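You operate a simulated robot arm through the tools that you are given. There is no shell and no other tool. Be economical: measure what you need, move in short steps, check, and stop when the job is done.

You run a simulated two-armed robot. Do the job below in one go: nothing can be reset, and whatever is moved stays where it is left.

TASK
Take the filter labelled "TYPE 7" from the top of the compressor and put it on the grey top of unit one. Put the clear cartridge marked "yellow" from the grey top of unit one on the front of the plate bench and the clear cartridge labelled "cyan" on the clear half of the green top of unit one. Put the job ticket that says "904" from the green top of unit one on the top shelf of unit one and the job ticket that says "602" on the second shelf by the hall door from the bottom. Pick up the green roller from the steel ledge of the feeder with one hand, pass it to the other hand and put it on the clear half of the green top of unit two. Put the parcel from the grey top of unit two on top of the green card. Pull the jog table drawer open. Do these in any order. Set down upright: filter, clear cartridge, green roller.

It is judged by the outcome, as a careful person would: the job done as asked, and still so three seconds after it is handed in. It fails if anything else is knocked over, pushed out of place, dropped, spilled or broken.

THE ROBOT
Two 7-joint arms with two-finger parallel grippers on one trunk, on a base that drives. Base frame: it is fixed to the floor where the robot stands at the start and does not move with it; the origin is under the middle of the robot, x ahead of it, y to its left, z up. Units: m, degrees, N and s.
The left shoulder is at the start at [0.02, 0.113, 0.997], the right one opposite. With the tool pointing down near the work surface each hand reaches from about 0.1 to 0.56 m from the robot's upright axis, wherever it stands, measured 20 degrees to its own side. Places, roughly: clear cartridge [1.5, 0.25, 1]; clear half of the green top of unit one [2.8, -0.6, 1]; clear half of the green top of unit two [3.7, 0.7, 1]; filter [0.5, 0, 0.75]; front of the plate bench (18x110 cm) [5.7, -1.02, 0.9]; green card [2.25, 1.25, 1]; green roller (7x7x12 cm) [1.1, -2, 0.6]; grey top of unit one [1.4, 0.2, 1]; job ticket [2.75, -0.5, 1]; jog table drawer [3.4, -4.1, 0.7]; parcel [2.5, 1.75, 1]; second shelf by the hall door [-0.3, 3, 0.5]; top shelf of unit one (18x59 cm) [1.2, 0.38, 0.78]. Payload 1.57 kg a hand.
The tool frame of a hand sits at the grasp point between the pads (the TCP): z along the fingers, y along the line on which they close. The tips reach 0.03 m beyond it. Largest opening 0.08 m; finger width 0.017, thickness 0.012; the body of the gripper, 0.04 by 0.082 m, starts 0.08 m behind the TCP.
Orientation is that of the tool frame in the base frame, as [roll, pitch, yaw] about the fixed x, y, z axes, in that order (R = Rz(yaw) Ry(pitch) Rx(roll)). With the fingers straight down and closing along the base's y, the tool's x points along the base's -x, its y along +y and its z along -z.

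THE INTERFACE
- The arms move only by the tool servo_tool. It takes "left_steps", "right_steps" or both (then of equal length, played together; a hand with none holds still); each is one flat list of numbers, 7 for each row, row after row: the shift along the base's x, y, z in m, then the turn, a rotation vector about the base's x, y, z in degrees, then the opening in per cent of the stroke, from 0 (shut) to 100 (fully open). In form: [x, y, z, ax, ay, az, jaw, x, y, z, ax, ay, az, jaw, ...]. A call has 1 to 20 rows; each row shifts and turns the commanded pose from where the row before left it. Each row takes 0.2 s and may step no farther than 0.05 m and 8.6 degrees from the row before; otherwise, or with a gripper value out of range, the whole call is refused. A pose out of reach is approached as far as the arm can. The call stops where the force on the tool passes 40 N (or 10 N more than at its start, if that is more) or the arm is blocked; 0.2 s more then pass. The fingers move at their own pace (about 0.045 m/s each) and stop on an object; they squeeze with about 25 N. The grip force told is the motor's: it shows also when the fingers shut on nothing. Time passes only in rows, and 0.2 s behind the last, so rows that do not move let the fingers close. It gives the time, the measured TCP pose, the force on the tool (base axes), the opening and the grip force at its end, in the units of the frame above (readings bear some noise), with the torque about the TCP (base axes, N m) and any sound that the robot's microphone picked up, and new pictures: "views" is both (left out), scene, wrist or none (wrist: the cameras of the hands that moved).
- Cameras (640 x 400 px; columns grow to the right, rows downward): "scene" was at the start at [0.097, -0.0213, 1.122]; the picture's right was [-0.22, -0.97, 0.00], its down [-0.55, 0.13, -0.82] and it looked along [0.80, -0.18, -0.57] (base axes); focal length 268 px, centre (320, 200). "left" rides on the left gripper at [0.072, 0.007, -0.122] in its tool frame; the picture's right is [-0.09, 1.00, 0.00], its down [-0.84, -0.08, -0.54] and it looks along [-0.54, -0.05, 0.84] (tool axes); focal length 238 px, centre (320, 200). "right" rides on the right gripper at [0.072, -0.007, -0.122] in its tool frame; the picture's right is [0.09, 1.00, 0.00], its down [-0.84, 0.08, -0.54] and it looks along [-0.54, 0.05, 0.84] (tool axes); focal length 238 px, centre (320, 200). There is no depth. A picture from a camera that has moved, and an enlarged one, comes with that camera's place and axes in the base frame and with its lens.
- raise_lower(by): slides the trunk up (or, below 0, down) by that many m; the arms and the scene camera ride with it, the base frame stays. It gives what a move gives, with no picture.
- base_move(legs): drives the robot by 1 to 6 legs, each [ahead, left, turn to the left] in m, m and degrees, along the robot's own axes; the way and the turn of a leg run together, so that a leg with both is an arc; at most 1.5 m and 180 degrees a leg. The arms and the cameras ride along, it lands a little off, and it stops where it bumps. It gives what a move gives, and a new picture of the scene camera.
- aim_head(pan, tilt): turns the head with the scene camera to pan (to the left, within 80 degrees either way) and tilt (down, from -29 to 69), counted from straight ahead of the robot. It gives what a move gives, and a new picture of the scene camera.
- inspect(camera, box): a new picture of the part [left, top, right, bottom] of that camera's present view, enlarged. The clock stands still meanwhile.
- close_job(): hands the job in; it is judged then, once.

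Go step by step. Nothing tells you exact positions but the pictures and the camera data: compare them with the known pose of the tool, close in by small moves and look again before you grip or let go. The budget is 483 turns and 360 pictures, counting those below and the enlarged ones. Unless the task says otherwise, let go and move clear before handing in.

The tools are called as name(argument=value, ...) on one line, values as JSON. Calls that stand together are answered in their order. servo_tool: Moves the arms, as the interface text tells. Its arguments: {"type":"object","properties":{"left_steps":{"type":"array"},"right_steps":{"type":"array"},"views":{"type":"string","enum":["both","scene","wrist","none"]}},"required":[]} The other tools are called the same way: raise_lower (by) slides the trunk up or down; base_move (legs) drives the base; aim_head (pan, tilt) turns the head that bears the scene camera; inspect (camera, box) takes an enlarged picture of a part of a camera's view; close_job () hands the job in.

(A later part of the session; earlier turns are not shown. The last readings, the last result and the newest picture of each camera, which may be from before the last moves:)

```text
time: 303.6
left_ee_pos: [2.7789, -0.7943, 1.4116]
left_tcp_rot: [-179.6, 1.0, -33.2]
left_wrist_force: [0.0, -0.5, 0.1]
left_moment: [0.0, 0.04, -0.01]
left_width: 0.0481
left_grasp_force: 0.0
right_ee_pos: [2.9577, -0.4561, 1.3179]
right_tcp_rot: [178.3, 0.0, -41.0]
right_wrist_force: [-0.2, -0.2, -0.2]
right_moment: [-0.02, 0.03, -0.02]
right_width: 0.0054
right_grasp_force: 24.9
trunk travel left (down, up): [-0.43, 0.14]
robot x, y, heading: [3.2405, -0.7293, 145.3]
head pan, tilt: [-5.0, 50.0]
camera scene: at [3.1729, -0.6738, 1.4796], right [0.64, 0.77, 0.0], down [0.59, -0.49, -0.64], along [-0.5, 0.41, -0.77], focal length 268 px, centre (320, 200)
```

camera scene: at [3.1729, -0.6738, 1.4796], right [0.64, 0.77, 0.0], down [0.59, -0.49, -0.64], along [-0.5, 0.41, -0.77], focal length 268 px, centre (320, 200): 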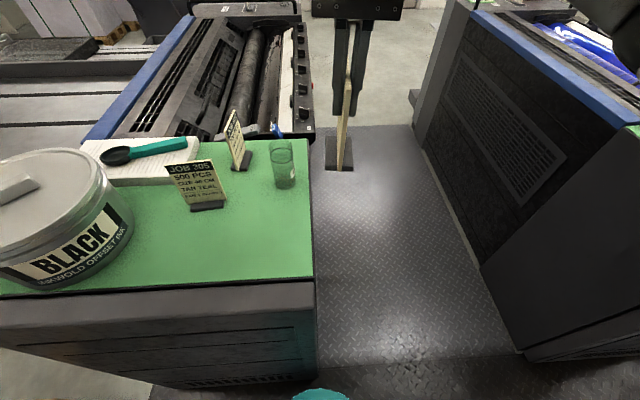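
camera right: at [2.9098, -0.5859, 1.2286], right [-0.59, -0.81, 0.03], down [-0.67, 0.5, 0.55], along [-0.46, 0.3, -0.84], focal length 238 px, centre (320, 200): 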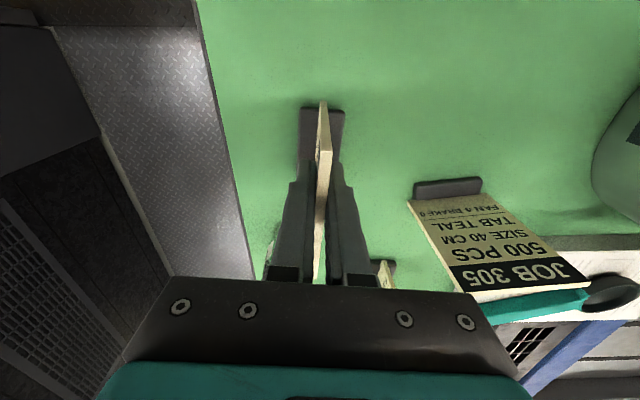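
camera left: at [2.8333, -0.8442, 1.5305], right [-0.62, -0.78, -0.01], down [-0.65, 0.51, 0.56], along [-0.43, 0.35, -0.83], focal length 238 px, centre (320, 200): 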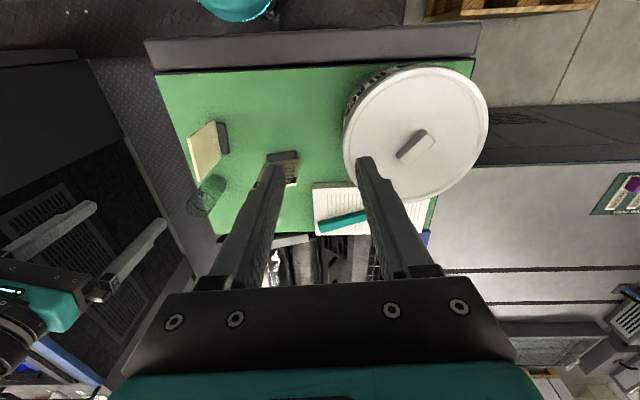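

904 is in the right hand. For 602 I'll use the left hand leaned forward 30° (so it can later go into the shelf). Lowering the trunk a little and moving over it.

servo_tool(right_steps=[0.03, 0.04, 0.02, 0, 0, 0, 0, 0.0, 0.0, 0.02, 0, 0, 0, 0, 0, 0, 0, 0, 0, 0, 0, 0, 0, 0, 0, 0, 0, 0], left_steps=[0, 0, 0, 4.27, 6.17, 0, 100, 0, 0, 0, 4.27, 6.17, 0, 100, 0, 0, 0, 4.27, 6.17, 0, 100, 0, 0, 0, 4.27, 6.17, 0, 100], views="none")

raise_lower(by=-0.08)

servo_tool(left_steps=[-0.017, 0.045, 0, 0, 0, 0, 100, -0.017, 0.045, 0, 0, 0, 0, 100, -0.017, 0.045, 0, 0, 0, 0, 100, -0.017, 0.045, 0, 0, 0, 0, 100, -0.017, 0.045, 0, 0, 0, 0, 100, -0.017, 0.045, 0, 0, 0, 0, 100], views="both")

```text
refused: row 1 steps farther than a row can; nothing moved
```

```text
time: 304.7
left_ee_pos: [2.7777, -0.7964, 1.3312]
left_tcp_rot: [-179.6, 1.0, -33.1]
left_wrist_force: [-0.5, -0.2, 0.9]
left_moment: [-0.02, -0.02, 0.0]
left_width: 0.0479
left_grasp_force: 0.0
right_ee_pos: [2.9553, -0.4576, 1.2389]
right_tcp_rot: [178.3, 0.1, -41.0]
right_wrist_force: [0.0, 0.5, -0.6]
right_moment: [0.01, -0.04, 0.01]
right_width: 0.0057
right_grasp_force: 24.8
trunk travel left (down, up): [-0.35, 0.22]
robot x, y, heading: [3.2395, -0.7283, 145.6]
head pan, tilt: [-5.0, 50.0]
```

```text
time: 306.1
left_ee_pos: [2.7001, -0.5684, 1.3237]
left_tcp_rot: [-179.4, 1.0, -33.1]
left_wrist_force: [0.4, -1.2, 0.0]
left_moment: [0.02, -0.03, 0.0]
left_width: 0.0799
left_grasp_force: 0.2
left hand out of reach, approached as far as the arm can: row 5, 6
right_ee_pos: [2.9553, -0.4608, 1.2392]
right_tcp_rot: [178.4, 0.1, -41.1]
right_wrist_force: [0.2, -0.3, -1.1]
right_moment: [0.04, -0.04, 0.04]
right_width: 0.0055
right_grasp_force: 25.0
trunk travel left (down, up): [-0.35, 0.22]
robot x, y, heading: [3.2391, -0.7261, 145.4]
head pan, tilt: [-5.0, 50.0]
camera scene: at [3.1702, -0.6778, 1.3997], right [0.64, 0.77, 0.0], down [0.59, -0.49, -0.64], along [-0.5, 0.41, -0.77], focal length 268 px, centre (320, 200)
camera left: at [2.7576, -0.6138, 1.4443], right [-0.62, -0.78, -0.01], down [-0.65, 0.51, 0.56], along [-0.43, 0.35, -0.83], focal length 238 px, centre (320, 200)
```

scene: 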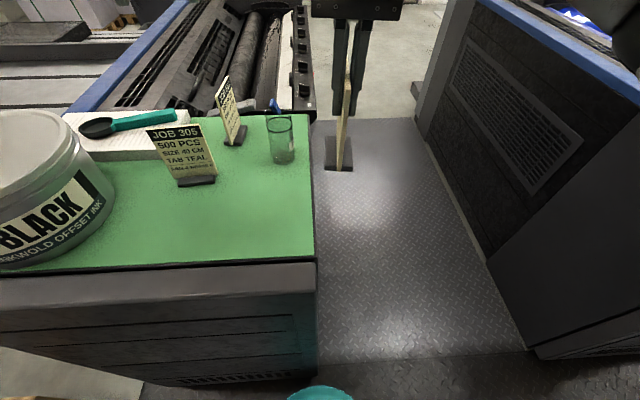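
left: 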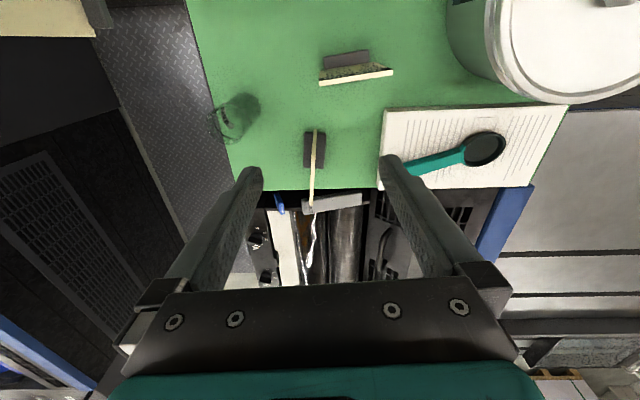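

The wrist view shows 602's plate nearly in line with the hand, centred at (2.629, -0.493). Leaning the hand 25° forward and moving above it.

servo_tool(left_steps=[0, 0, 0, 4.74, 6.85, 0, 100, 0, 0, 0, 4.74, 6.85, 0, 100, 0, 0, 0, 4.74, 6.85, 0, 100, -0.034, 0.036, 0, 0, 0, 0, 100, -0.034, 0.036, 0, 0, 0, 0, 100, 0, 0, -0.03, 0, 0, 0, 100, 0, 0, -0.04, 0, 0, 0, 100], views="both")

```text
time: 307.7
left_ee_pos: [2.6363, -0.4906, 1.2553]
left_tcp_rot: [-178.9, 26.0, -33.0]
left_wrist_force: [0.4, -0.7, 0.6]
left_moment: [-0.06, 0.0, 0.0]
left_width: 0.0802
left_grasp_force: 0.1
right_ee_pos: [2.9559, -0.4563, 1.2389]
right_tcp_rot: [178.4, 0.1, -41.1]
right_wrist_force: [0.3, -0.4, -1.0]
right_moment: [-0.04, 0.02, 0.0]
right_width: 0.0055
right_grasp_force: 25.3
trunk travel left (down, up): [-0.35, 0.22]
robot x, y, heading: [3.2388, -0.7305, 145.5]
head pan, tilt: [-5.0, 50.0]
camera scene: at [3.1727, -0.6745, 1.3996], right [0.64, 0.77, 0.0], down [0.59, -0.49, -0.64], along [-0.5, 0.41, -0.77], focal length 268 px, centre (320, 200)
camera left: at [2.73, -0.5626, 1.3329], right [-0.62, -0.78, 0.02], down [-0.39, 0.34, 0.86], along [-0.68, 0.52, -0.52], focal length 238 px, centre (320, 200)
```

scene: 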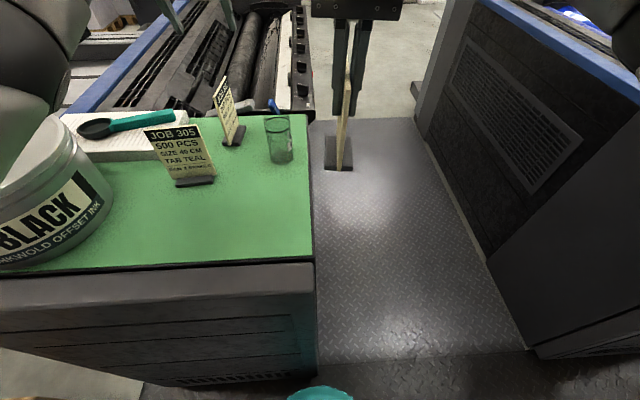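
left: 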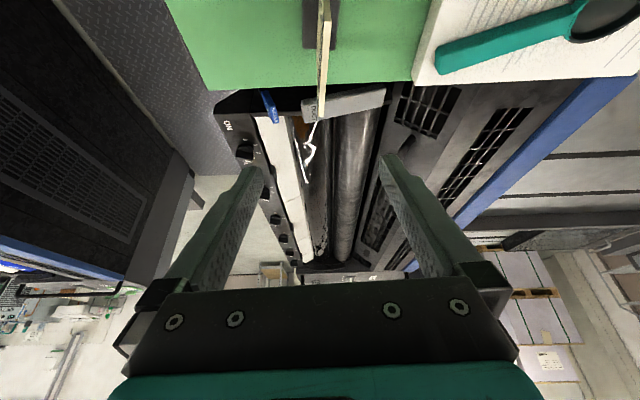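

servo_tool(left_steps=[-0.002, -0.001, -0.04, 0, 0, 0, 100, -0.002, -0.001, -0.04, 0, 0, 0, 100, 0, 0, -0.035, 0, 0, 0, 100], views="both")

inspect(camera="scene", box=[130, 50, 310, 200])

```text
time: 308.5
left_ee_pos: [2.6324, -0.4945, 1.1388]
left_tcp_rot: [-178.7, 26.0, -32.9]
left_wrist_force: [0.3, -0.3, -0.4]
left_moment: [0.02, -0.02, -0.01]
left_width: 0.0802
left_grasp_force: 0.1
right_ee_pos: [2.9566, -0.4575, 1.2387]
right_tcp_rot: [178.4, 0.1, -41.1]
right_wrist_force: [-0.2, 0.1, -0.6]
right_moment: [0.01, 0.0, 0.0]
right_width: 0.0054
right_grasp_force: 24.4
trunk travel left (down, up): [-0.35, 0.22]
robot x, y, heading: [3.2417, -0.7289, 145.5]
head pan, tilt: [-5.0, 50.0]
camera scene: at [3.1716, -0.6752, 1.3996], right [0.64, 0.77, 0.0], down [0.59, -0.49, -0.64], along [-0.5, 0.41, -0.77], focal length 268 px, centre (320, 200)
camera left: at [2.7245, -0.5664, 1.2179], right [-0.62, -0.78, 0.02], down [-0.4, 0.34, 0.86], along [-0.68, 0.52, -0.52], focal length 238 px, centre (320, 200)
```

scene: 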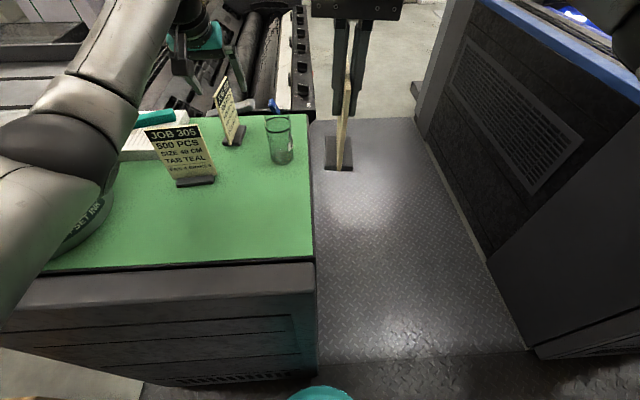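
left: 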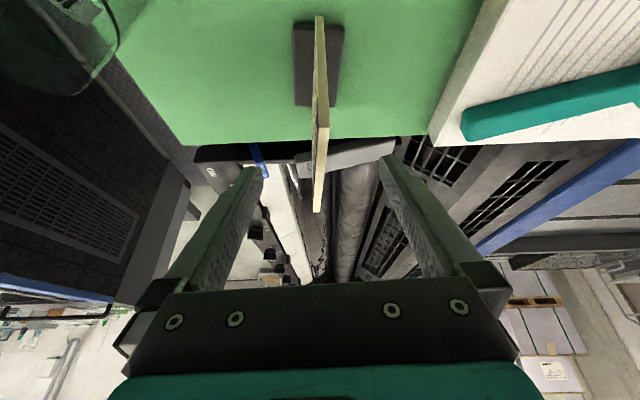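

```text
2.67 times, centred on (220, 125) of scene
camera zoom: at [3.1716, -0.6752, 1.3996], right [0.64, 0.77, 0.0], down [0.59, -0.49, -0.64], along [-0.5, 0.41, -0.77], focal length 714 px, centre (587, 400)
```

zoom: 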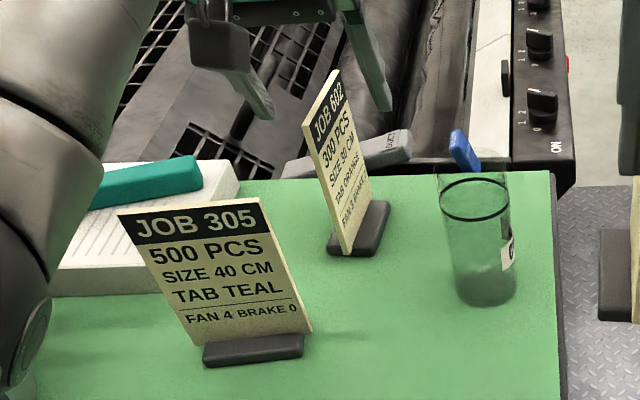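

Good. Lowering 3 cm more and closing.

servo_tool(left_steps=[0, 0, -0.015, 0, 0, 0, 100, 0, 0, -0.015, 0, 0, 0, 60, 0, 0, 0, 0, 0, 0, 20, 0, 0, 0, 0, 0, 0, 0, 0, 0, 0, 0, 0, 0, 0, 0, 0, 0, 0, 0, 0, 0, 0, 0, 0, 0, 0, 0, 0], views="wrist")

```text
time: 310.1
left_ee_pos: [2.6326, -0.4941, 1.1101]
left_tcp_rot: [-178.7, 26.0, -33.0]
left_wrist_force: [-0.1, -0.2, 0.9]
left_moment: [-0.08, 0.02, -0.01]
left_width: 0.0057
left_grasp_force: 25.2
right_ee_pos: [2.9569, -0.4575, 1.2386]
right_tcp_rot: [178.3, 0.1, -41.1]
right_wrist_force: [0.1, 0.8, -0.8]
right_moment: [0.03, 0.02, -0.02]
right_width: 0.0054
right_grasp_force: 25.1
trunk travel left (down, up): [-0.35, 0.22]
robot x, y, heading: [3.2363, -0.7298, 145.1]
head pan, tilt: [-5.0, 50.0]
camera left: at [2.7245, -0.5662, 1.1875], right [-0.62, -0.78, 0.02], down [-0.4, 0.34, 0.86], along [-0.68, 0.52, -0.52], focal length 238 px, centre (320, 200)
```

left: 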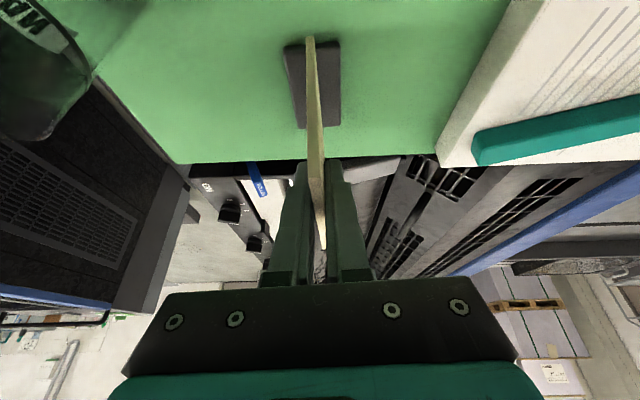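

Gripped 602. Lifting straight up, then drawing back.

servo_tool(left_steps=[0, 0, 0.02, 0, 0, 0, 0, 0, 0, 0.04, 0, 0, 0, 0, 0, 0, 0.05, 0, 0, 0, 0, 0, 0, 0.05, 0, 0, 0, 0, 0.02, -0.02, 0.04, 0, 0, 0, 0, 0.035, -0.03, 0, 0, 0, 0, 0, 0.035, -0.03, 0, 0, 0, 0, 0, 0.03, -0.03, 0, 0, 0, 0, 0], views="both")

```text
time: 311.9
left_ee_pos: [2.7525, -0.6079, 1.3079]
left_tcp_rot: [-178.7, 25.8, -32.9]
left_wrist_force: [-0.1, -0.9, -0.1]
left_moment: [0.03, -0.01, 0.01]
left_width: 0.0053
left_grasp_force: 24.4
right_ee_pos: [2.9568, -0.4584, 1.2385]
right_tcp_rot: [178.3, 0.1, -41.0]
right_wrist_force: [-0.2, 0.1, -0.5]
right_moment: [0.02, -0.02, -0.03]
right_width: 0.0055
right_grasp_force: 25.1
trunk travel left (down, up): [-0.35, 0.22]
robot x, y, heading: [3.2408, -0.7268, 145.5]
head pan, tilt: [-5.0, 50.0]
camera scene: at [3.1719, -0.6767, 1.3997], right [0.64, 0.77, 0.0], down [0.59, -0.49, -0.64], along [-0.5, 0.41, -0.77], focal length 268 px, centre (320, 200)
camera left: at [2.8449, -0.6786, 1.3865], right [-0.62, -0.79, 0.02], down [-0.4, 0.34, 0.85], along [-0.68, 0.52, -0.52], focal length 238 px, centre (320, 200)
```

scene: 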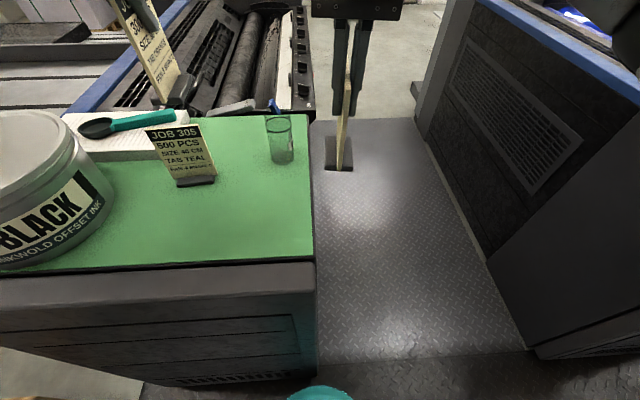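
left: 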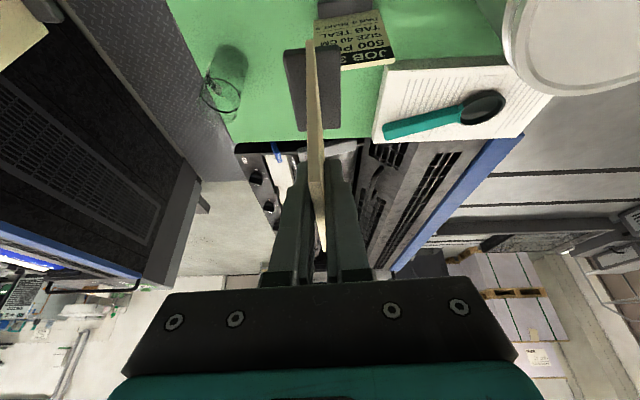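

Both tickets are held. Backing out and driving through the aisle to the front of unit one.

base_move(legs=[[-0.3, 0, 0], [0, -0.52, 0], [1.45, 0, -0.5]])

aim_head(pan=0, tilt=20)

```text
time: 323.4
left_ee_pos: [2.1097, 0.472, 1.3086]
left_tcp_rot: [-178.7, 25.9, -33.2]
left_wrist_force: [0.0, 0.5, -1.6]
left_moment: [0.0, -0.04, 0.0]
left_width: 0.0056
left_grasp_force: 25.0
right_ee_pos: [2.3153, 0.6186, 1.2389]
right_tcp_rot: [178.3, 0.1, -41.5]
right_wrist_force: [0.4, 0.3, -1.6]
right_moment: [-0.03, 0.01, 0.01]
right_width: 0.0055
right_grasp_force: 24.9
trunk travel left (down, up): [-0.35, 0.22]
robot x, y, heading: [2.5942, 0.3454, 145.1]
head pan, tilt: [-5.0, 50.0]
camera scene: at [2.53, 0.3994, 1.3996], right [0.64, 0.77, 0.0], down [0.59, -0.49, -0.64], along [-0.49, 0.41, -0.77], focal length 268 px, centre (320, 200)
```

scene: 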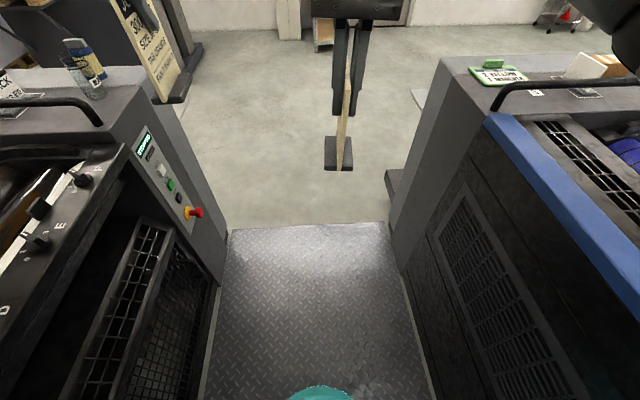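

```text
time: 324.3
left_ee_pos: [2.1096, 0.4718, 1.309]
left_tcp_rot: [-178.8, 26.0, -33.3]
left_wrist_force: [-0.4, 0.2, -1.2]
left_moment: [-0.02, -0.02, 0.01]
left_width: 0.0055
left_grasp_force: 24.9
right_ee_pos: [2.3161, 0.6187, 1.2385]
right_tcp_rot: [178.2, 0.0, -41.5]
right_wrist_force: [0.0, -0.7, -1.0]
right_moment: [0.0, 0.0, -0.01]
right_width: 0.0055
right_grasp_force: 25.1
trunk travel left (down, up): [-0.35, 0.22]
robot x, y, heading: [2.5962, 0.3477, 144.9]
head pan, tilt: [0.0, 20.0]
camera scene: at [2.5129, 0.4032, 1.4451], right [0.57, 0.82, 0.0], down [0.28, -0.2, -0.94], along [-0.77, 0.54, -0.34], focal length 268 px, centre (320, 200)
```

scene: 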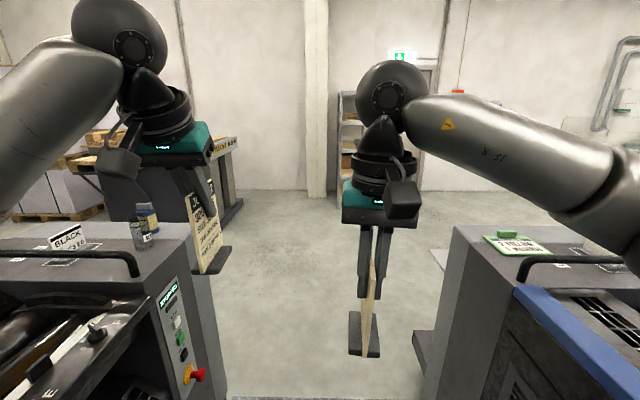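

I glimpse the green card on unit two's corner. Driving a bit on and looking at unit two's grey top on my way.

base_move(legs=[[0.55, 0, 0]])

aim_head(pan=-65, tilt=35)

```text
time: 327.5
left_ee_pos: [1.657, 0.7895, 1.3084]
left_tcp_rot: [-178.8, 25.9, -33.5]
left_wrist_force: [-0.2, 0.8, -1.4]
left_moment: [-0.01, -0.01, -0.02]
left_width: 0.0052
left_grasp_force: 25.2
right_ee_pos: [1.8626, 0.9356, 1.2382]
right_tcp_rot: [178.3, 0.1, -41.6]
right_wrist_force: [-0.8, 0.7, -1.4]
right_moment: [-0.01, -0.05, 0.02]
right_width: 0.0054
right_grasp_force: 24.9
trunk travel left (down, up): [-0.35, 0.22]
robot x, y, heading: [2.1436, 0.6633, 144.6]
head pan, tilt: [0.0, 20.0]
camera scene: at [2.06, 0.7205, 1.4452], right [0.57, 0.82, 0.0], down [0.28, -0.2, -0.94], along [-0.77, 0.54, -0.34], focal length 268 px, centre (320, 200)
```

scene: 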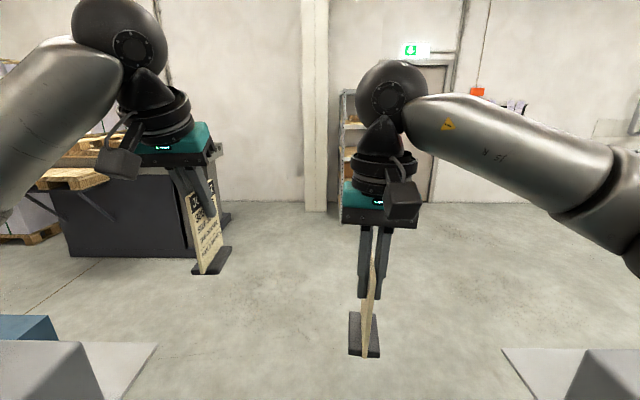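

```text
time: 328.8
left_ee_pos: [1.658, 0.7898, 1.3077]
left_tcp_rot: [-178.8, 26.0, -33.5]
left_wrist_force: [-0.2, 0.2, -0.7]
left_moment: [0.05, 0.0, -0.02]
left_width: 0.0058
left_grasp_force: 25.3
right_ee_pos: [1.8636, 0.9359, 1.238]
right_tcp_rot: [178.3, 0.2, -41.6]
right_wrist_force: [1.3, 0.9, -1.2]
right_moment: [-0.01, 0.0, -0.04]
right_width: 0.0055
right_grasp_force: 25.3
trunk travel left (down, up): [-0.35, 0.22]
robot x, y, heading: [2.1413, 0.6646, 145.0]
head pan, tilt: [-65.0, 35.0]
camera scene: at [2.152, 0.7534, 1.4214], right [0.98, -0.17, 0.0], down [-0.1, -0.56, -0.82], along [0.14, 0.81, -0.57], focal length 268 px, centre (320, 200)
```

scene: 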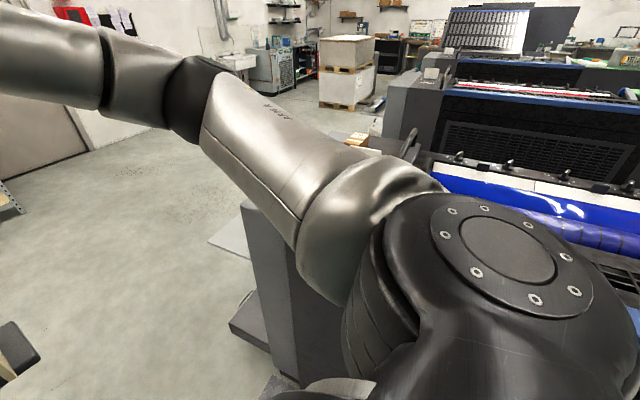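

The arm blocks that view. Driving out of the aisle and turning around to face the fronts of both units.

base_move(legs=[[1.3, 0, 0], [0, 0, 180]])

aim_head(pan=25, tilt=25)

aim_head(pan=-30, tilt=30)

```text
time: 342.7
left_ee_pos: [1.5693, 1.2762, 1.3084]
left_tcp_rot: [-178.8, 25.9, 145.9]
left_wrist_force: [0.2, 0.2, -0.3]
left_moment: [0.01, 0.01, -0.01]
left_width: 0.0057
left_grasp_force: 25.3
right_ee_pos: [1.361, 1.1325, 1.2384]
right_tcp_rot: [178.3, 0.0, 137.7]
right_wrist_force: [0.9, 0.5, -1.2]
right_moment: [-0.01, -0.02, 0.01]
right_width: 0.0055
right_grasp_force: 24.9
trunk travel left (down, up): [-0.35, 0.22]
robot x, y, heading: [1.0874, 1.4122, -36.0]
head pan, tilt: [-65.0, 35.0]
camera scene: at [1.0778, 1.3158, 1.4214], right [-0.98, 0.19, 0.0], down [0.11, 0.56, -0.82], along [-0.15, -0.8, -0.57], focal length 268 px, centre (320, 200)
```

scene: 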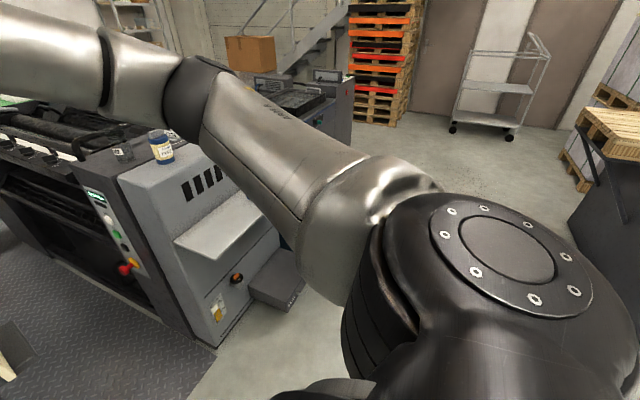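

```text
time: 344.3
left_ee_pos: [1.5688, 1.2762, 1.3083]
left_tcp_rot: [-178.8, 26.0, 145.7]
left_wrist_force: [0.9, 0.5, -1.7]
left_moment: [0.01, -0.02, -0.01]
left_width: 0.0056
left_grasp_force: 25.3
right_ee_pos: [1.362, 1.1329, 1.2383]
right_tcp_rot: [178.3, 0.1, 137.6]
right_wrist_force: [1.3, 0.0, -1.0]
right_moment: [0.03, 0.04, 0.0]
right_width: 0.0054
right_grasp_force: 24.9
trunk travel left (down, up): [-0.35, 0.22]
robot x, y, heading: [1.0831, 1.4105, -35.7]
head pan, tilt: [25.0, 25.0]
camera scene: at [1.1848, 1.3849, 1.4371], right [-0.19, -0.98, 0.0], down [-0.42, 0.08, -0.91], along [0.89, -0.17, -0.42], focal length 268 px, centre (320, 200)
```

scene: 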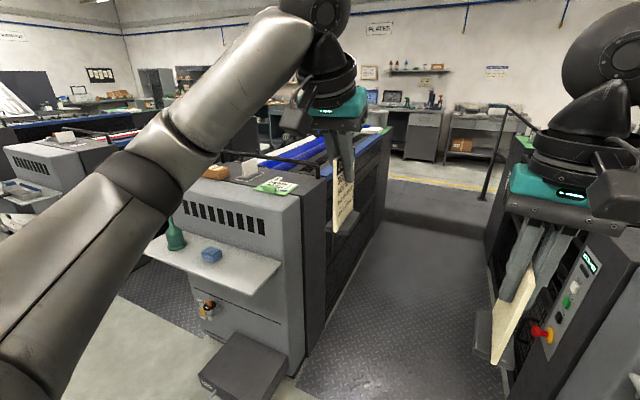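

```text
time: 345.6
left_ee_pos: [1.5692, 1.2766, 1.3094]
left_tcp_rot: [-178.8, 26.0, 145.8]
left_wrist_force: [0.3, -0.5, -1.8]
left_moment: [-0.03, 0.01, 0.01]
left_width: 0.0055
left_grasp_force: 25.3
right_ee_pos: [1.3604, 1.1332, 1.2396]
right_tcp_rot: [178.3, 0.2, 137.6]
right_wrist_force: [0.1, -0.4, -0.3]
right_moment: [0.01, 0.0, -0.02]
right_width: 0.0055
right_grasp_force: 25.0
trunk travel left (down, up): [-0.35, 0.22]
robot x, y, heading: [1.0855, 1.4113, -35.9]
head pan, tilt: [-30.0, 30.0]
camera scene: at [1.1315, 1.3198, 1.4292], right [-0.91, -0.41, 0.0], down [-0.21, 0.46, -0.87], along [0.36, -0.79, -0.5], focal length 268 px, centre (320, 200)
```

scene: 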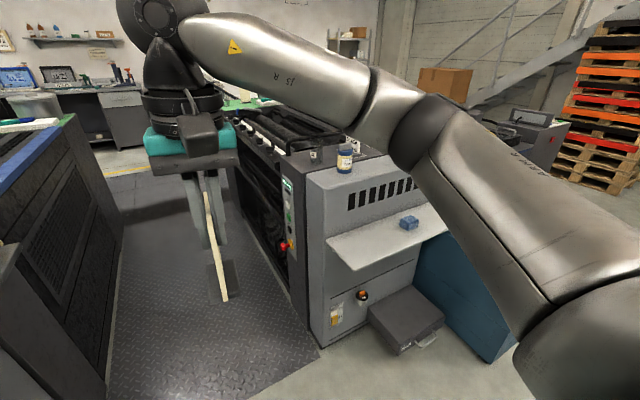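

Robot is in front of the aisle; unit one's shelf (z≈0.78) has a blue sponge near its middle, so 904 goes on its aisle-side end. Moving in front of it.

base_move(legs=[[0, -0.44, 1], [0.25, 0, 0]])

raise_lower(by=-0.2)

aim_head(pan=-10, tilt=50)

```text
time: 349.7
left_ee_pos: [1.5226, 0.7789, 1.3087]
left_tcp_rot: [-178.8, 25.9, 146.6]
left_wrist_force: [0.0, 0.4, -0.4]
left_moment: [0.03, 0.02, -0.01]
left_width: 0.0052
left_grasp_force: 24.8
right_ee_pos: [1.3182, 0.6335, 1.2382]
right_tcp_rot: [178.3, 0.0, 138.3]
right_wrist_force: [1.0, -0.4, -1.5]
right_moment: [0.01, -0.01, 0.0]
right_width: 0.0054
right_grasp_force: 25.2
trunk travel left (down, up): [-0.35, 0.22]
robot x, y, heading: [1.0332, 0.905, -35.0]
head pan, tilt: [-30.0, 30.0]
camera scene: at [1.085, 0.8173, 1.4291], right [-0.91, -0.42, 0.0], down [-0.21, 0.45, -0.87], along [0.37, -0.78, -0.5], focal length 268 px, centre (320, 200)
```

scene: 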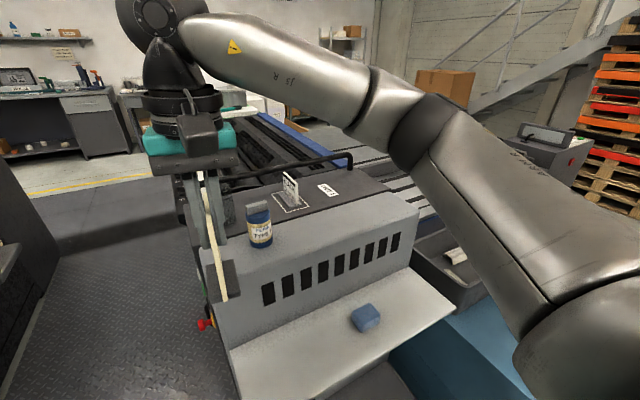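

```text
time: 351.8
left_ee_pos: [1.5218, 0.7802, 1.1094]
left_tcp_rot: [-178.8, 26.1, 146.7]
left_wrist_force: [-0.4, 0.0, -1.1]
left_moment: [0.01, 0.0, 0.02]
left_width: 0.0056
left_grasp_force: 25.0
right_ee_pos: [1.3167, 0.6338, 1.0382]
right_tcp_rot: [178.3, 0.1, 138.4]
right_wrist_force: [-1.0, 0.6, -1.1]
right_moment: [-0.01, 0.01, -0.02]
right_width: 0.0055
right_grasp_force: 25.2
trunk travel left (down, up): [-0.15, 0.42]
robot x, y, heading: [1.0372, 0.9051, -35.0]
head pan, tilt: [-30.0, 30.0]
```

```text
time: 352.7
left_ee_pos: [1.5232, 0.7808, 1.1092]
left_tcp_rot: [-178.8, 26.0, 146.6]
left_wrist_force: [0.0, -0.4, -1.2]
left_moment: [0.02, 0.01, 0.01]
left_width: 0.0058
left_grasp_force: 25.1
right_ee_pos: [1.3167, 0.6348, 1.0388]
right_tcp_rot: [178.2, 0.1, 138.4]
right_wrist_force: [0.1, 0.7, -0.6]
right_moment: [-0.04, 0.01, 0.01]
right_width: 0.0054
right_grasp_force: 24.5
trunk travel left (down, up): [-0.15, 0.42]
robot x, y, heading: [1.0352, 0.9095, -35.0]
head pan, tilt: [-10.0, 50.0]
camera scene: at [1.1004, 0.8452, 1.1997], right [-0.71, -0.71, 0.0], down [-0.54, 0.54, -0.64], along [0.45, -0.46, -0.77], focal length 268 px, centre (320, 200)
```

scene: 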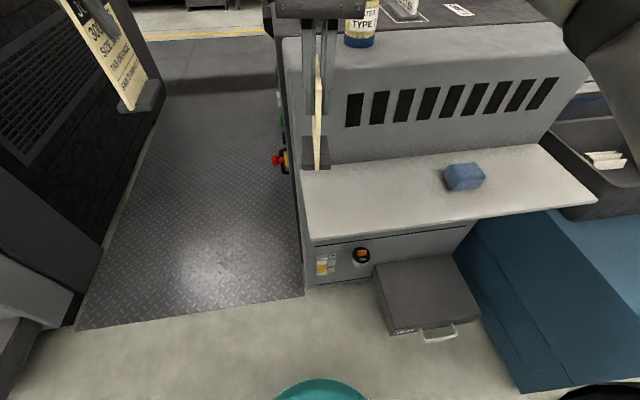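

Placing 904 at about (1.311, 0.547) on the shelf.

servo_tool(right_steps=[-0.003, -0.044, 0, 0, 0, 0, 0, -0.003, -0.044, 0, 0, 0, 0, 0, 0, 0, -0.04, 0, 0, 0, 0, 0, 0, -0.04, 0, 0, 0, 0, 0, 0, -0.04, 0, 0, 0, 0], views="both")

```text
time: 353.9
left_ee_pos: [1.5225, 0.7804, 1.1088]
left_tcp_rot: [-178.8, 25.8, 146.5]
left_wrist_force: [0.2, -1.1, -0.4]
left_moment: [0.01, -0.03, 0.01]
left_width: 0.0056
left_grasp_force: 24.6
right_ee_pos: [1.3093, 0.5459, 0.9163]
right_tcp_rot: [178.3, 0.1, 138.4]
right_wrist_force: [0.1, 0.0, -0.5]
right_moment: [-0.01, 0.0, 0.0]
right_width: 0.0052
right_grasp_force: 24.7
trunk travel left (down, up): [-0.15, 0.42]
robot x, y, heading: [1.0373, 0.9051, -35.0]
head pan, tilt: [-10.0, 50.0]
camera scene: at [1.1005, 0.8452, 1.1996], right [-0.71, -0.71, 0.0], down [-0.54, 0.54, -0.64], along [0.45, -0.45, -0.77], focal length 268 px, centre (320, 200)
camera right: at [1.2493, 0.5862, 1.037], right [0.59, 0.81, 0.03], down [0.67, -0.51, 0.55], along [0.45, -0.3, -0.84], focal length 238 px, centre (320, 200)
```

scene: 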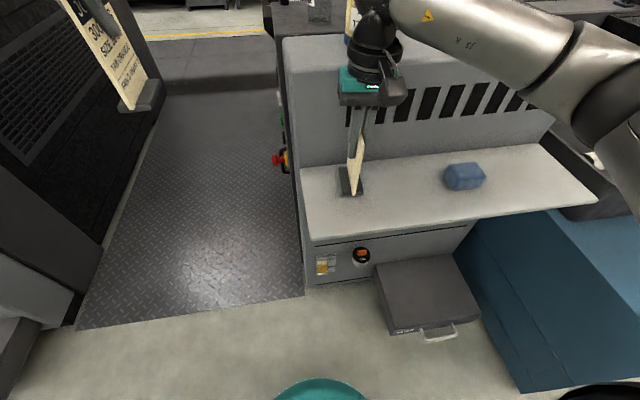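
right: 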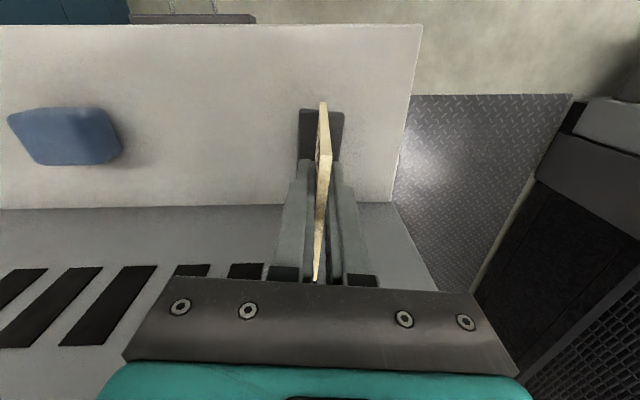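

servo_tool(right_steps=[0, 0, -0.01, 0, 0, 0, 0, 0, 0, -0.006, 0, 0, 0, 0, 0, 0, -0.004, 0, 0, 0, 0], views="none")

servo_tool(right_steps=[0, 0, -0.003, 0, 0, 0, 0, 0, 0, -0.002, 0, 0, 0, 0], views="none")

servo_tool(right_steps=[0, 0, -0.002, 0, 0, 0, 0, 0, 0, -0.002, 0, 0, 0, 0], views="none")

```text
time: 354.7
left_ee_pos: [1.5218, 0.7804, 1.1094]
left_tcp_rot: [-178.8, 26.0, 146.6]
left_wrist_force: [-0.3, -1.1, -0.7]
left_moment: [0.01, 0.0, 0.0]
left_width: 0.0056
left_grasp_force: 24.7
right_ee_pos: [1.3103, 0.545, 0.8978]
right_tcp_rot: [178.3, 0.1, 138.4]
right_wrist_force: [-0.4, 0.2, -0.9]
right_moment: [0.04, 0.02, -0.02]
right_width: 0.0055
right_grasp_force: 24.8
trunk travel left (down, up): [-0.15, 0.42]
robot x, y, heading: [1.0366, 0.9057, -35.1]
head pan, tilt: [-10.0, 50.0]
```

```text
time: 355.3
left_ee_pos: [1.5227, 0.7804, 1.1099]
left_tcp_rot: [-178.7, 26.0, 146.6]
left_wrist_force: [0.3, -0.2, -1.7]
left_moment: [0.01, 0.01, 0.01]
left_width: 0.0057
left_grasp_force: 24.9
right_ee_pos: [1.3113, 0.5453, 0.8929]
right_tcp_rot: [178.3, 0.1, 138.4]
right_wrist_force: [0.4, 0.2, -0.8]
right_moment: [0.02, -0.03, -0.03]
right_width: 0.0057
right_grasp_force: 24.7
trunk travel left (down, up): [-0.15, 0.42]
robot x, y, heading: [1.0374, 0.9023, -35.1]
head pan, tilt: [-10.0, 50.0]
```

```text
time: 355.9
left_ee_pos: [1.523, 0.7812, 1.1082]
left_tcp_rot: [-178.8, 26.0, 146.5]
left_wrist_force: [-0.7, -0.2, -0.7]
left_moment: [0.03, -0.03, -0.02]
left_width: 0.0053
left_grasp_force: 25.0
right_ee_pos: [1.3097, 0.5453, 0.8896]
right_tcp_rot: [178.3, 0.0, 138.4]
right_wrist_force: [0.0, 0.1, -0.4]
right_moment: [0.02, -0.02, 0.02]
right_width: 0.0054
right_grasp_force: 24.3
trunk travel left (down, up): [-0.15, 0.42]
robot x, y, heading: [1.0379, 0.9022, -35.0]
head pan, tilt: [-10.0, 50.0]
```

servo_tool(right_steps=[0, 0, -0.002, 0, 0, 0, 0, 0, 0, -0.002, 0, 0, 0, 0], views="none")

servo_tool(right_steps=[0, 0, -0.002, 0, 0, 0, 0, 0, 0, -0.002, 0, 0, 0, 0], views="none")

inspect(camera="scene", box=[300, 80, 440, 240])

```text
time: 356.5
left_ee_pos: [1.5213, 0.7814, 1.1089]
left_tcp_rot: [-178.8, 26.0, 146.6]
left_wrist_force: [-0.2, 0.6, -1.2]
left_moment: [0.01, 0.04, 0.01]
left_width: 0.0058
left_grasp_force: 25.3
right_ee_pos: [1.3106, 0.5461, 0.887]
right_tcp_rot: [178.3, 0.3, 138.3]
right_wrist_force: [-2.3, -0.1, 17.1]
right_moment: [-0.01, 0.64, -0.04]
right_width: 0.0058
right_grasp_force: 24.9
trunk travel left (down, up): [-0.15, 0.42]
robot x, y, heading: [1.0391, 0.9117, -35.0]
head pan, tilt: [-10.0, 50.0]
```

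```text
time: 357.1
left_ee_pos: [1.5217, 0.7807, 1.1104]
left_tcp_rot: [-178.8, 26.0, 146.6]
left_wrist_force: [0.5, -0.1, -0.4]
left_moment: [-0.03, 0.06, 0.01]
left_width: 0.0056
left_grasp_force: 25.0
right_ee_pos: [1.3109, 0.5454, 0.8828]
right_tcp_rot: [178.1, 0.5, 138.4]
right_wrist_force: [-1.0, -2.0, 25.3]
right_moment: [-0.57, 0.37, -0.03]
right_width: 0.006
right_grasp_force: 25.1
trunk travel left (down, up): [-0.15, 0.42]
robot x, y, heading: [1.035, 0.9076, -34.9]
head pan, tilt: [-10.0, 50.0]
```

```text
2.50 times, centred on (370, 160) of scene
camera zoom: at [1.0995, 0.8464, 1.1999], right [-0.71, -0.71, 0.0], down [-0.54, 0.54, -0.64], along [0.46, -0.46, -0.77], focal length 669 px, centre (195, 300)
```

zoom: 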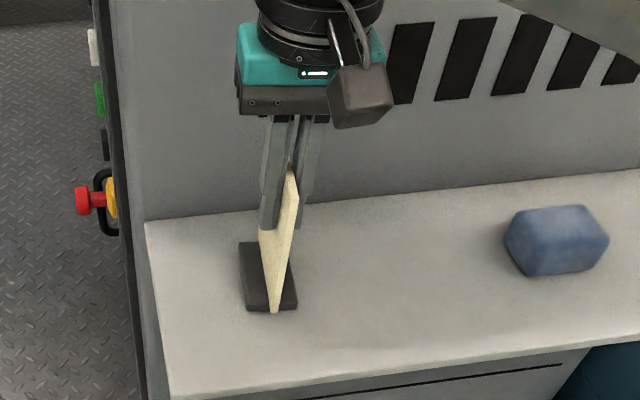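

Standing on the shelf. Easing off, opening, rising.

servo_tool(right_steps=[0, 0, 0.004, 0, 0, 0, 0, 0, 0, 0, 0, 0, 0, 30, 0, 0, 0, 0, 0, 0, 60, 0, 0, 0, 0, 0, 0, 60, 0, 0, 0, 0, 0, 0, 60, 0, 0, 0.04, 0, 0, 0, 60, 0, 0, 0.05, 0, 0, 0, 60, 0, 0, 0.05, 0, 0, 0, 60], views="scene")

```text
time: 358.9
left_ee_pos: [1.5223, 0.7812, 1.1095]
left_tcp_rot: [-178.7, 26.1, 146.6]
left_wrist_force: [0.0, 0.7, -1.3]
left_moment: [0.02, -0.01, 0.01]
left_width: 0.0054
left_grasp_force: 24.7
right_ee_pos: [1.3107, 0.5468, 1.0266]
right_tcp_rot: [178.2, 0.1, 138.5]
right_wrist_force: [0.1, 0.1, 0.7]
right_moment: [0.01, 0.04, 0.01]
right_width: 0.0479
right_grasp_force: 0.1
trunk travel left (down, up): [-0.15, 0.42]
robot x, y, heading: [1.0376, 0.9101, -34.7]
head pan, tilt: [-10.0, 50.0]
camera scene: at [1.1004, 0.8456, 1.1997], right [-0.71, -0.71, 0.0], down [-0.54, 0.54, -0.64], along [0.45, -0.45, -0.77], focal length 268 px, centre (320, 200)
```

scene: 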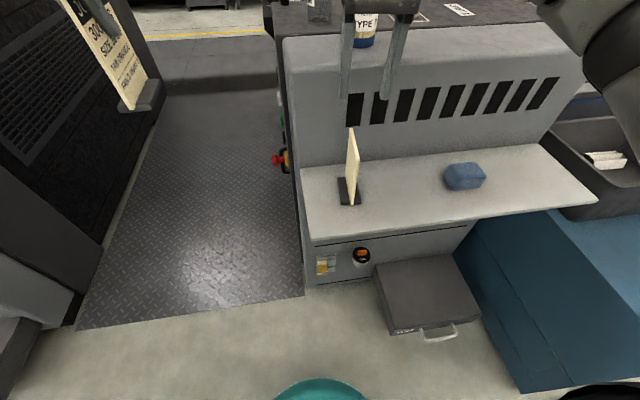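

904 stands on the shelf. Next the parcel on unit two: backing off, raising the trunk and shifting left to look at its grey top.

raise_lower(by=0.25)

base_move(legs=[[-0.4, 0, 0], [0, 1.15, 0]])

aim_head(pan=-5, tilt=28)

```text
time: 361.4
left_ee_pos: [1.5225, 0.7802, 1.3581]
left_tcp_rot: [-178.8, 25.9, 146.6]
left_wrist_force: [0.3, 0.3, -1.0]
left_moment: [0.03, 0.0, -0.04]
left_width: 0.0056
left_grasp_force: 25.1
right_ee_pos: [1.3106, 0.5465, 1.2759]
right_tcp_rot: [178.3, 0.1, 138.4]
right_wrist_force: [-0.6, -0.3, 0.0]
right_moment: [0.0, 0.01, 0.0]
right_width: 0.048
right_grasp_force: 0.0
trunk travel left (down, up): [-0.4, 0.17]
robot x, y, heading: [1.0396, 0.9072, -35.2]
head pan, tilt: [-10.0, 50.0]
```

```text
time: 369.4
left_ee_pos: [1.8446, 1.9549, 1.3591]
left_tcp_rot: [-178.8, 26.0, 147.1]
left_wrist_force: [0.4, -0.9, -0.4]
left_moment: [0.05, -0.03, -0.01]
left_width: 0.0057
left_grasp_force: 24.6
right_ee_pos: [1.6346, 1.7184, 1.2759]
right_tcp_rot: [178.3, 0.1, 139.0]
right_wrist_force: [-0.2, 0.6, -0.3]
right_moment: [0.0, -0.03, -0.01]
right_width: 0.048
right_grasp_force: 0.1
trunk travel left (down, up): [-0.4, 0.17]
robot x, y, heading: [1.3551, 2.0749, -34.5]
head pan, tilt: [-10.0, 50.0]
camera scene: at [1.4212, 2.0159, 1.4496], right [-0.7, -0.71, 0.0], down [-0.55, 0.54, -0.64], along [0.46, -0.45, -0.77], focal length 268 px, centre (320, 200)
```

scene: 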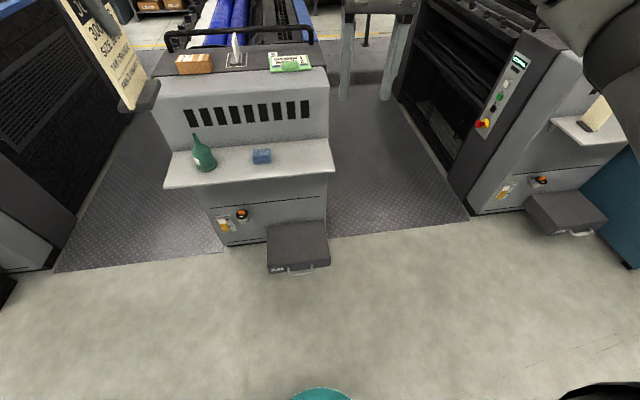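

```text
time: 370.2
left_ee_pos: [1.8448, 1.9545, 1.3583]
left_tcp_rot: [-178.8, 25.9, 147.2]
left_wrist_force: [-0.3, -0.6, -0.7]
left_moment: [-0.04, 0.01, 0.02]
left_width: 0.0054
left_grasp_force: 24.8
right_ee_pos: [1.6348, 1.7169, 1.2763]
right_tcp_rot: [178.3, 0.0, 139.0]
right_wrist_force: [0.0, -0.2, 0.3]
right_moment: [0.01, 0.03, -0.01]
right_width: 0.048
right_grasp_force: 0.1
trunk travel left (down, up): [-0.4, 0.17]
robot x, y, heading: [1.3562, 2.0786, -34.4]
head pan, tilt: [-5.0, 28.0]
camera scene: at [1.4365, 2.0116, 1.4823], right [-0.63, -0.77, 0.0], down [-0.36, 0.3, -0.88], along [0.68, -0.56, -0.47], focal length 268 px, centre (320, 200)
```

scene: 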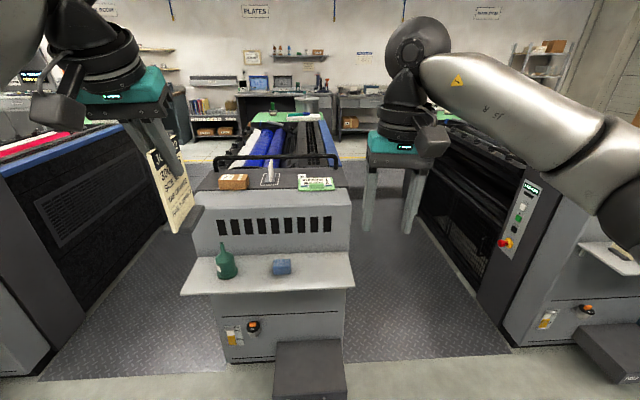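

inspect(camera="scene", box=[190, 140, 360, 260])

```text
3.33 times, centred on (275, 200) of scene
camera zoom: at [1.4365, 2.0116, 1.4823], right [-0.63, -0.77, 0.0], down [-0.36, 0.3, -0.88], along [0.68, -0.56, -0.47], focal length 892 px, centre (470, 200)
```

zoom: 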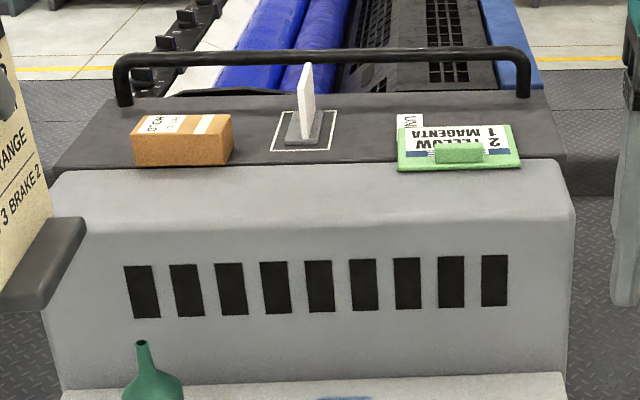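

The parcel is the brown box at ~(2.435, 1.65) and the green card is at ~(2.244, 1.367), both on unit two's top. First I'll deliver 602 to the rack by the hall door behind me.

base_move(legs=[[0, 0, 180]])

aim_head(pan=0, tilt=20)

```text
time: 377.9
left_ee_pos: [0.8735, 2.2099, 1.3595]
left_tcp_rot: [-178.7, 25.9, -34.3]
left_wrist_force: [-0.7, 0.2, -0.8]
left_moment: [0.02, 0.0, 0.01]
left_width: 0.0053
left_grasp_force: 24.8
right_ee_pos: [1.0879, 2.4415, 1.2752]
right_tcp_rot: [178.3, 0.0, -42.4]
right_wrist_force: [0.7, 0.6, 0.2]
right_moment: [0.04, -0.01, -0.01]
right_width: 0.0479
right_grasp_force: 0.0
trunk travel left (down, up): [-0.4, 0.17]
robot x, y, heading: [1.3566, 2.0729, 144.0]
head pan, tilt: [-5.0, 28.0]
camera scene: at [1.2805, 2.1406, 1.4823], right [0.65, 0.76, 0.0], down [0.36, -0.31, -0.88], along [-0.67, 0.58, -0.47], focal length 268 px, centre (320, 200)
```

scene: 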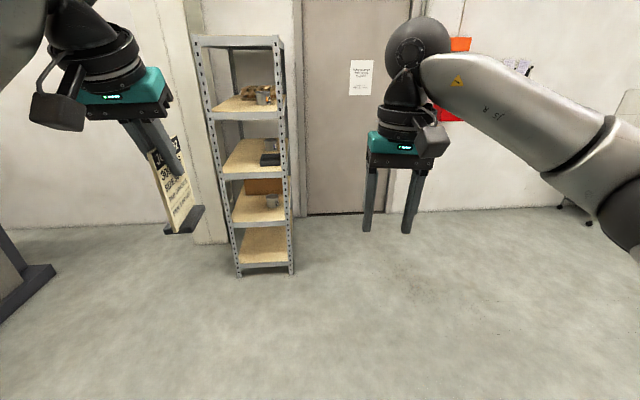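

```text
time: 378.6
left_ee_pos: [0.8722, 2.2097, 1.3591]
left_tcp_rot: [-178.8, 25.9, -34.3]
left_wrist_force: [-0.4, 0.8, -0.9]
left_moment: [0.04, -0.03, 0.03]
left_width: 0.0056
left_grasp_force: 25.2
right_ee_pos: [1.087, 2.4429, 1.2761]
right_tcp_rot: [178.4, 0.0, -42.4]
right_wrist_force: [-0.6, 0.2, -0.4]
right_moment: [0.01, -0.02, 0.0]
right_width: 0.048
right_grasp_force: 0.1
trunk travel left (down, up): [-0.4, 0.17]
robot x, y, heading: [1.3578, 2.0751, 144.0]
head pan, tilt: [0.0, 20.0]
camera scene: at [1.274, 2.1357, 1.4952], right [0.59, 0.81, 0.0], down [0.28, -0.2, -0.94], along [-0.76, 0.55, -0.34], focal length 268 px, centre (320, 200)
```

scene: 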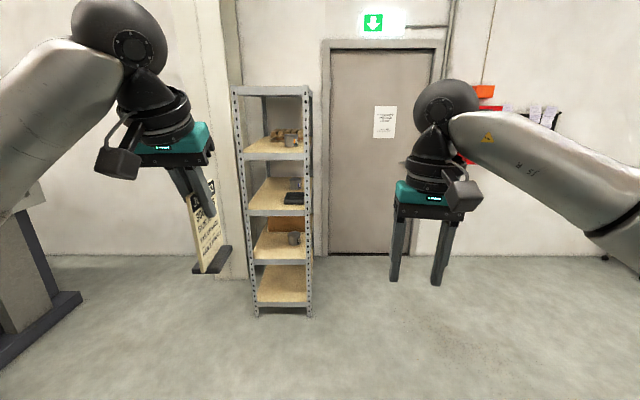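

The hall-door rack is ahead; the second shelf from the bottom holds a cup and a box. Driving closer and lowering to look in.

base_move(legs=[[0.95, 0, 1]])

raise_lower(by=-0.38)

aim_head(pan=10, tilt=35)

```text
time: 383.6
left_ee_pos: [0.1054, 2.7569, 1.3583]
left_tcp_rot: [-178.8, 25.9, -33.9]
left_wrist_force: [0.3, -0.4, 0.1]
left_moment: [-0.02, -0.04, -0.02]
left_width: 0.0056
left_grasp_force: 24.9
right_ee_pos: [0.3183, 2.9913, 1.2756]
right_tcp_rot: [178.4, 0.1, -42.0]
right_wrist_force: [0.5, 0.0, -0.5]
right_moment: [-0.01, -0.02, 0.02]
right_width: 0.048
right_grasp_force: 0.1
trunk travel left (down, up): [-0.4, 0.17]
robot x, y, heading: [0.5897, 2.6246, 144.7]
head pan, tilt: [0.0, 20.0]
camera scene: at [0.5066, 2.6849, 1.4952], right [0.58, 0.81, 0.0], down [0.28, -0.2, -0.94], along [-0.77, 0.54, -0.34], focal length 268 px, centre (320, 200)
```

scene: 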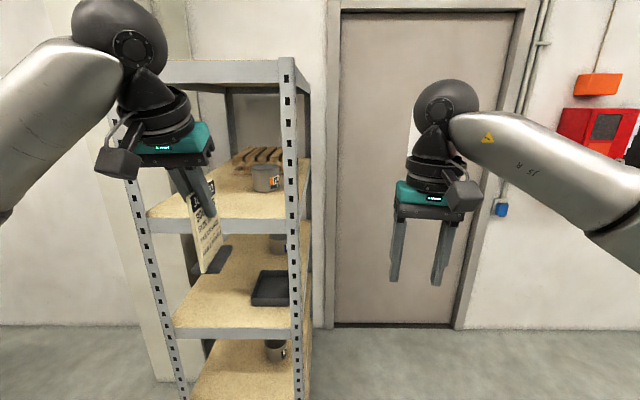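

```text
time: 387.2
left_ee_pos: [0.1051, 2.7563, 0.9788]
left_tcp_rot: [-178.8, 26.0, -34.0]
left_wrist_force: [0.3, 0.3, -1.4]
left_moment: [-0.02, -0.01, 0.01]
left_width: 0.0055
left_grasp_force: 25.6
right_ee_pos: [0.3192, 2.9911, 0.897]
right_tcp_rot: [178.3, 0.1, -42.0]
right_wrist_force: [0.7, -0.3, 0.0]
right_moment: [0.0, 0.01, -0.01]
right_width: 0.048
right_grasp_force: 0.2
trunk travel left (down, up): [-0.02, 0.55]
robot x, y, heading: [0.5919, 2.6228, 144.7]
head pan, tilt: [0.0, 20.0]
```

```text
time: 388.0
left_ee_pos: [0.1052, 2.7556, 0.978]
left_tcp_rot: [-178.9, 25.9, -34.0]
left_wrist_force: [0.0, -0.2, -1.2]
left_moment: [-0.04, -0.01, 0.0]
left_width: 0.0057
left_grasp_force: 25.4
right_ee_pos: [0.3179, 2.9914, 0.8968]
right_tcp_rot: [178.3, 0.2, -42.0]
right_wrist_force: [-0.3, -0.3, 0.4]
right_moment: [-0.01, -0.02, 0.01]
right_width: 0.0482
right_grasp_force: 0.0
trunk travel left (down, up): [-0.02, 0.55]
robot x, y, heading: [0.5895, 2.6251, 144.8]
head pan, tilt: [10.0, 35.0]
camera scene: at [0.5033, 2.6686, 1.0914], right [0.43, 0.9, 0.0], down [0.52, -0.25, -0.82], along [-0.74, 0.35, -0.57], focal length 268 px, centre (320, 200)
```

scene: 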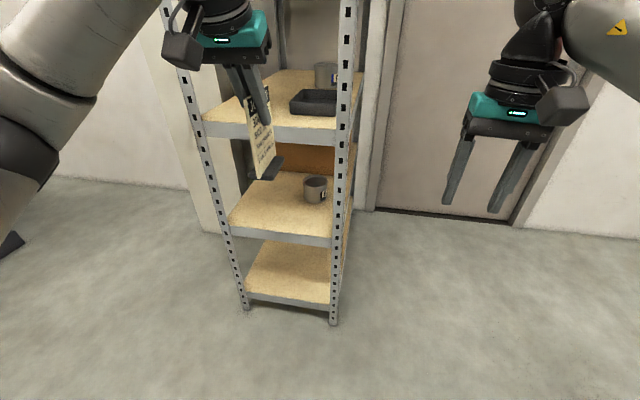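

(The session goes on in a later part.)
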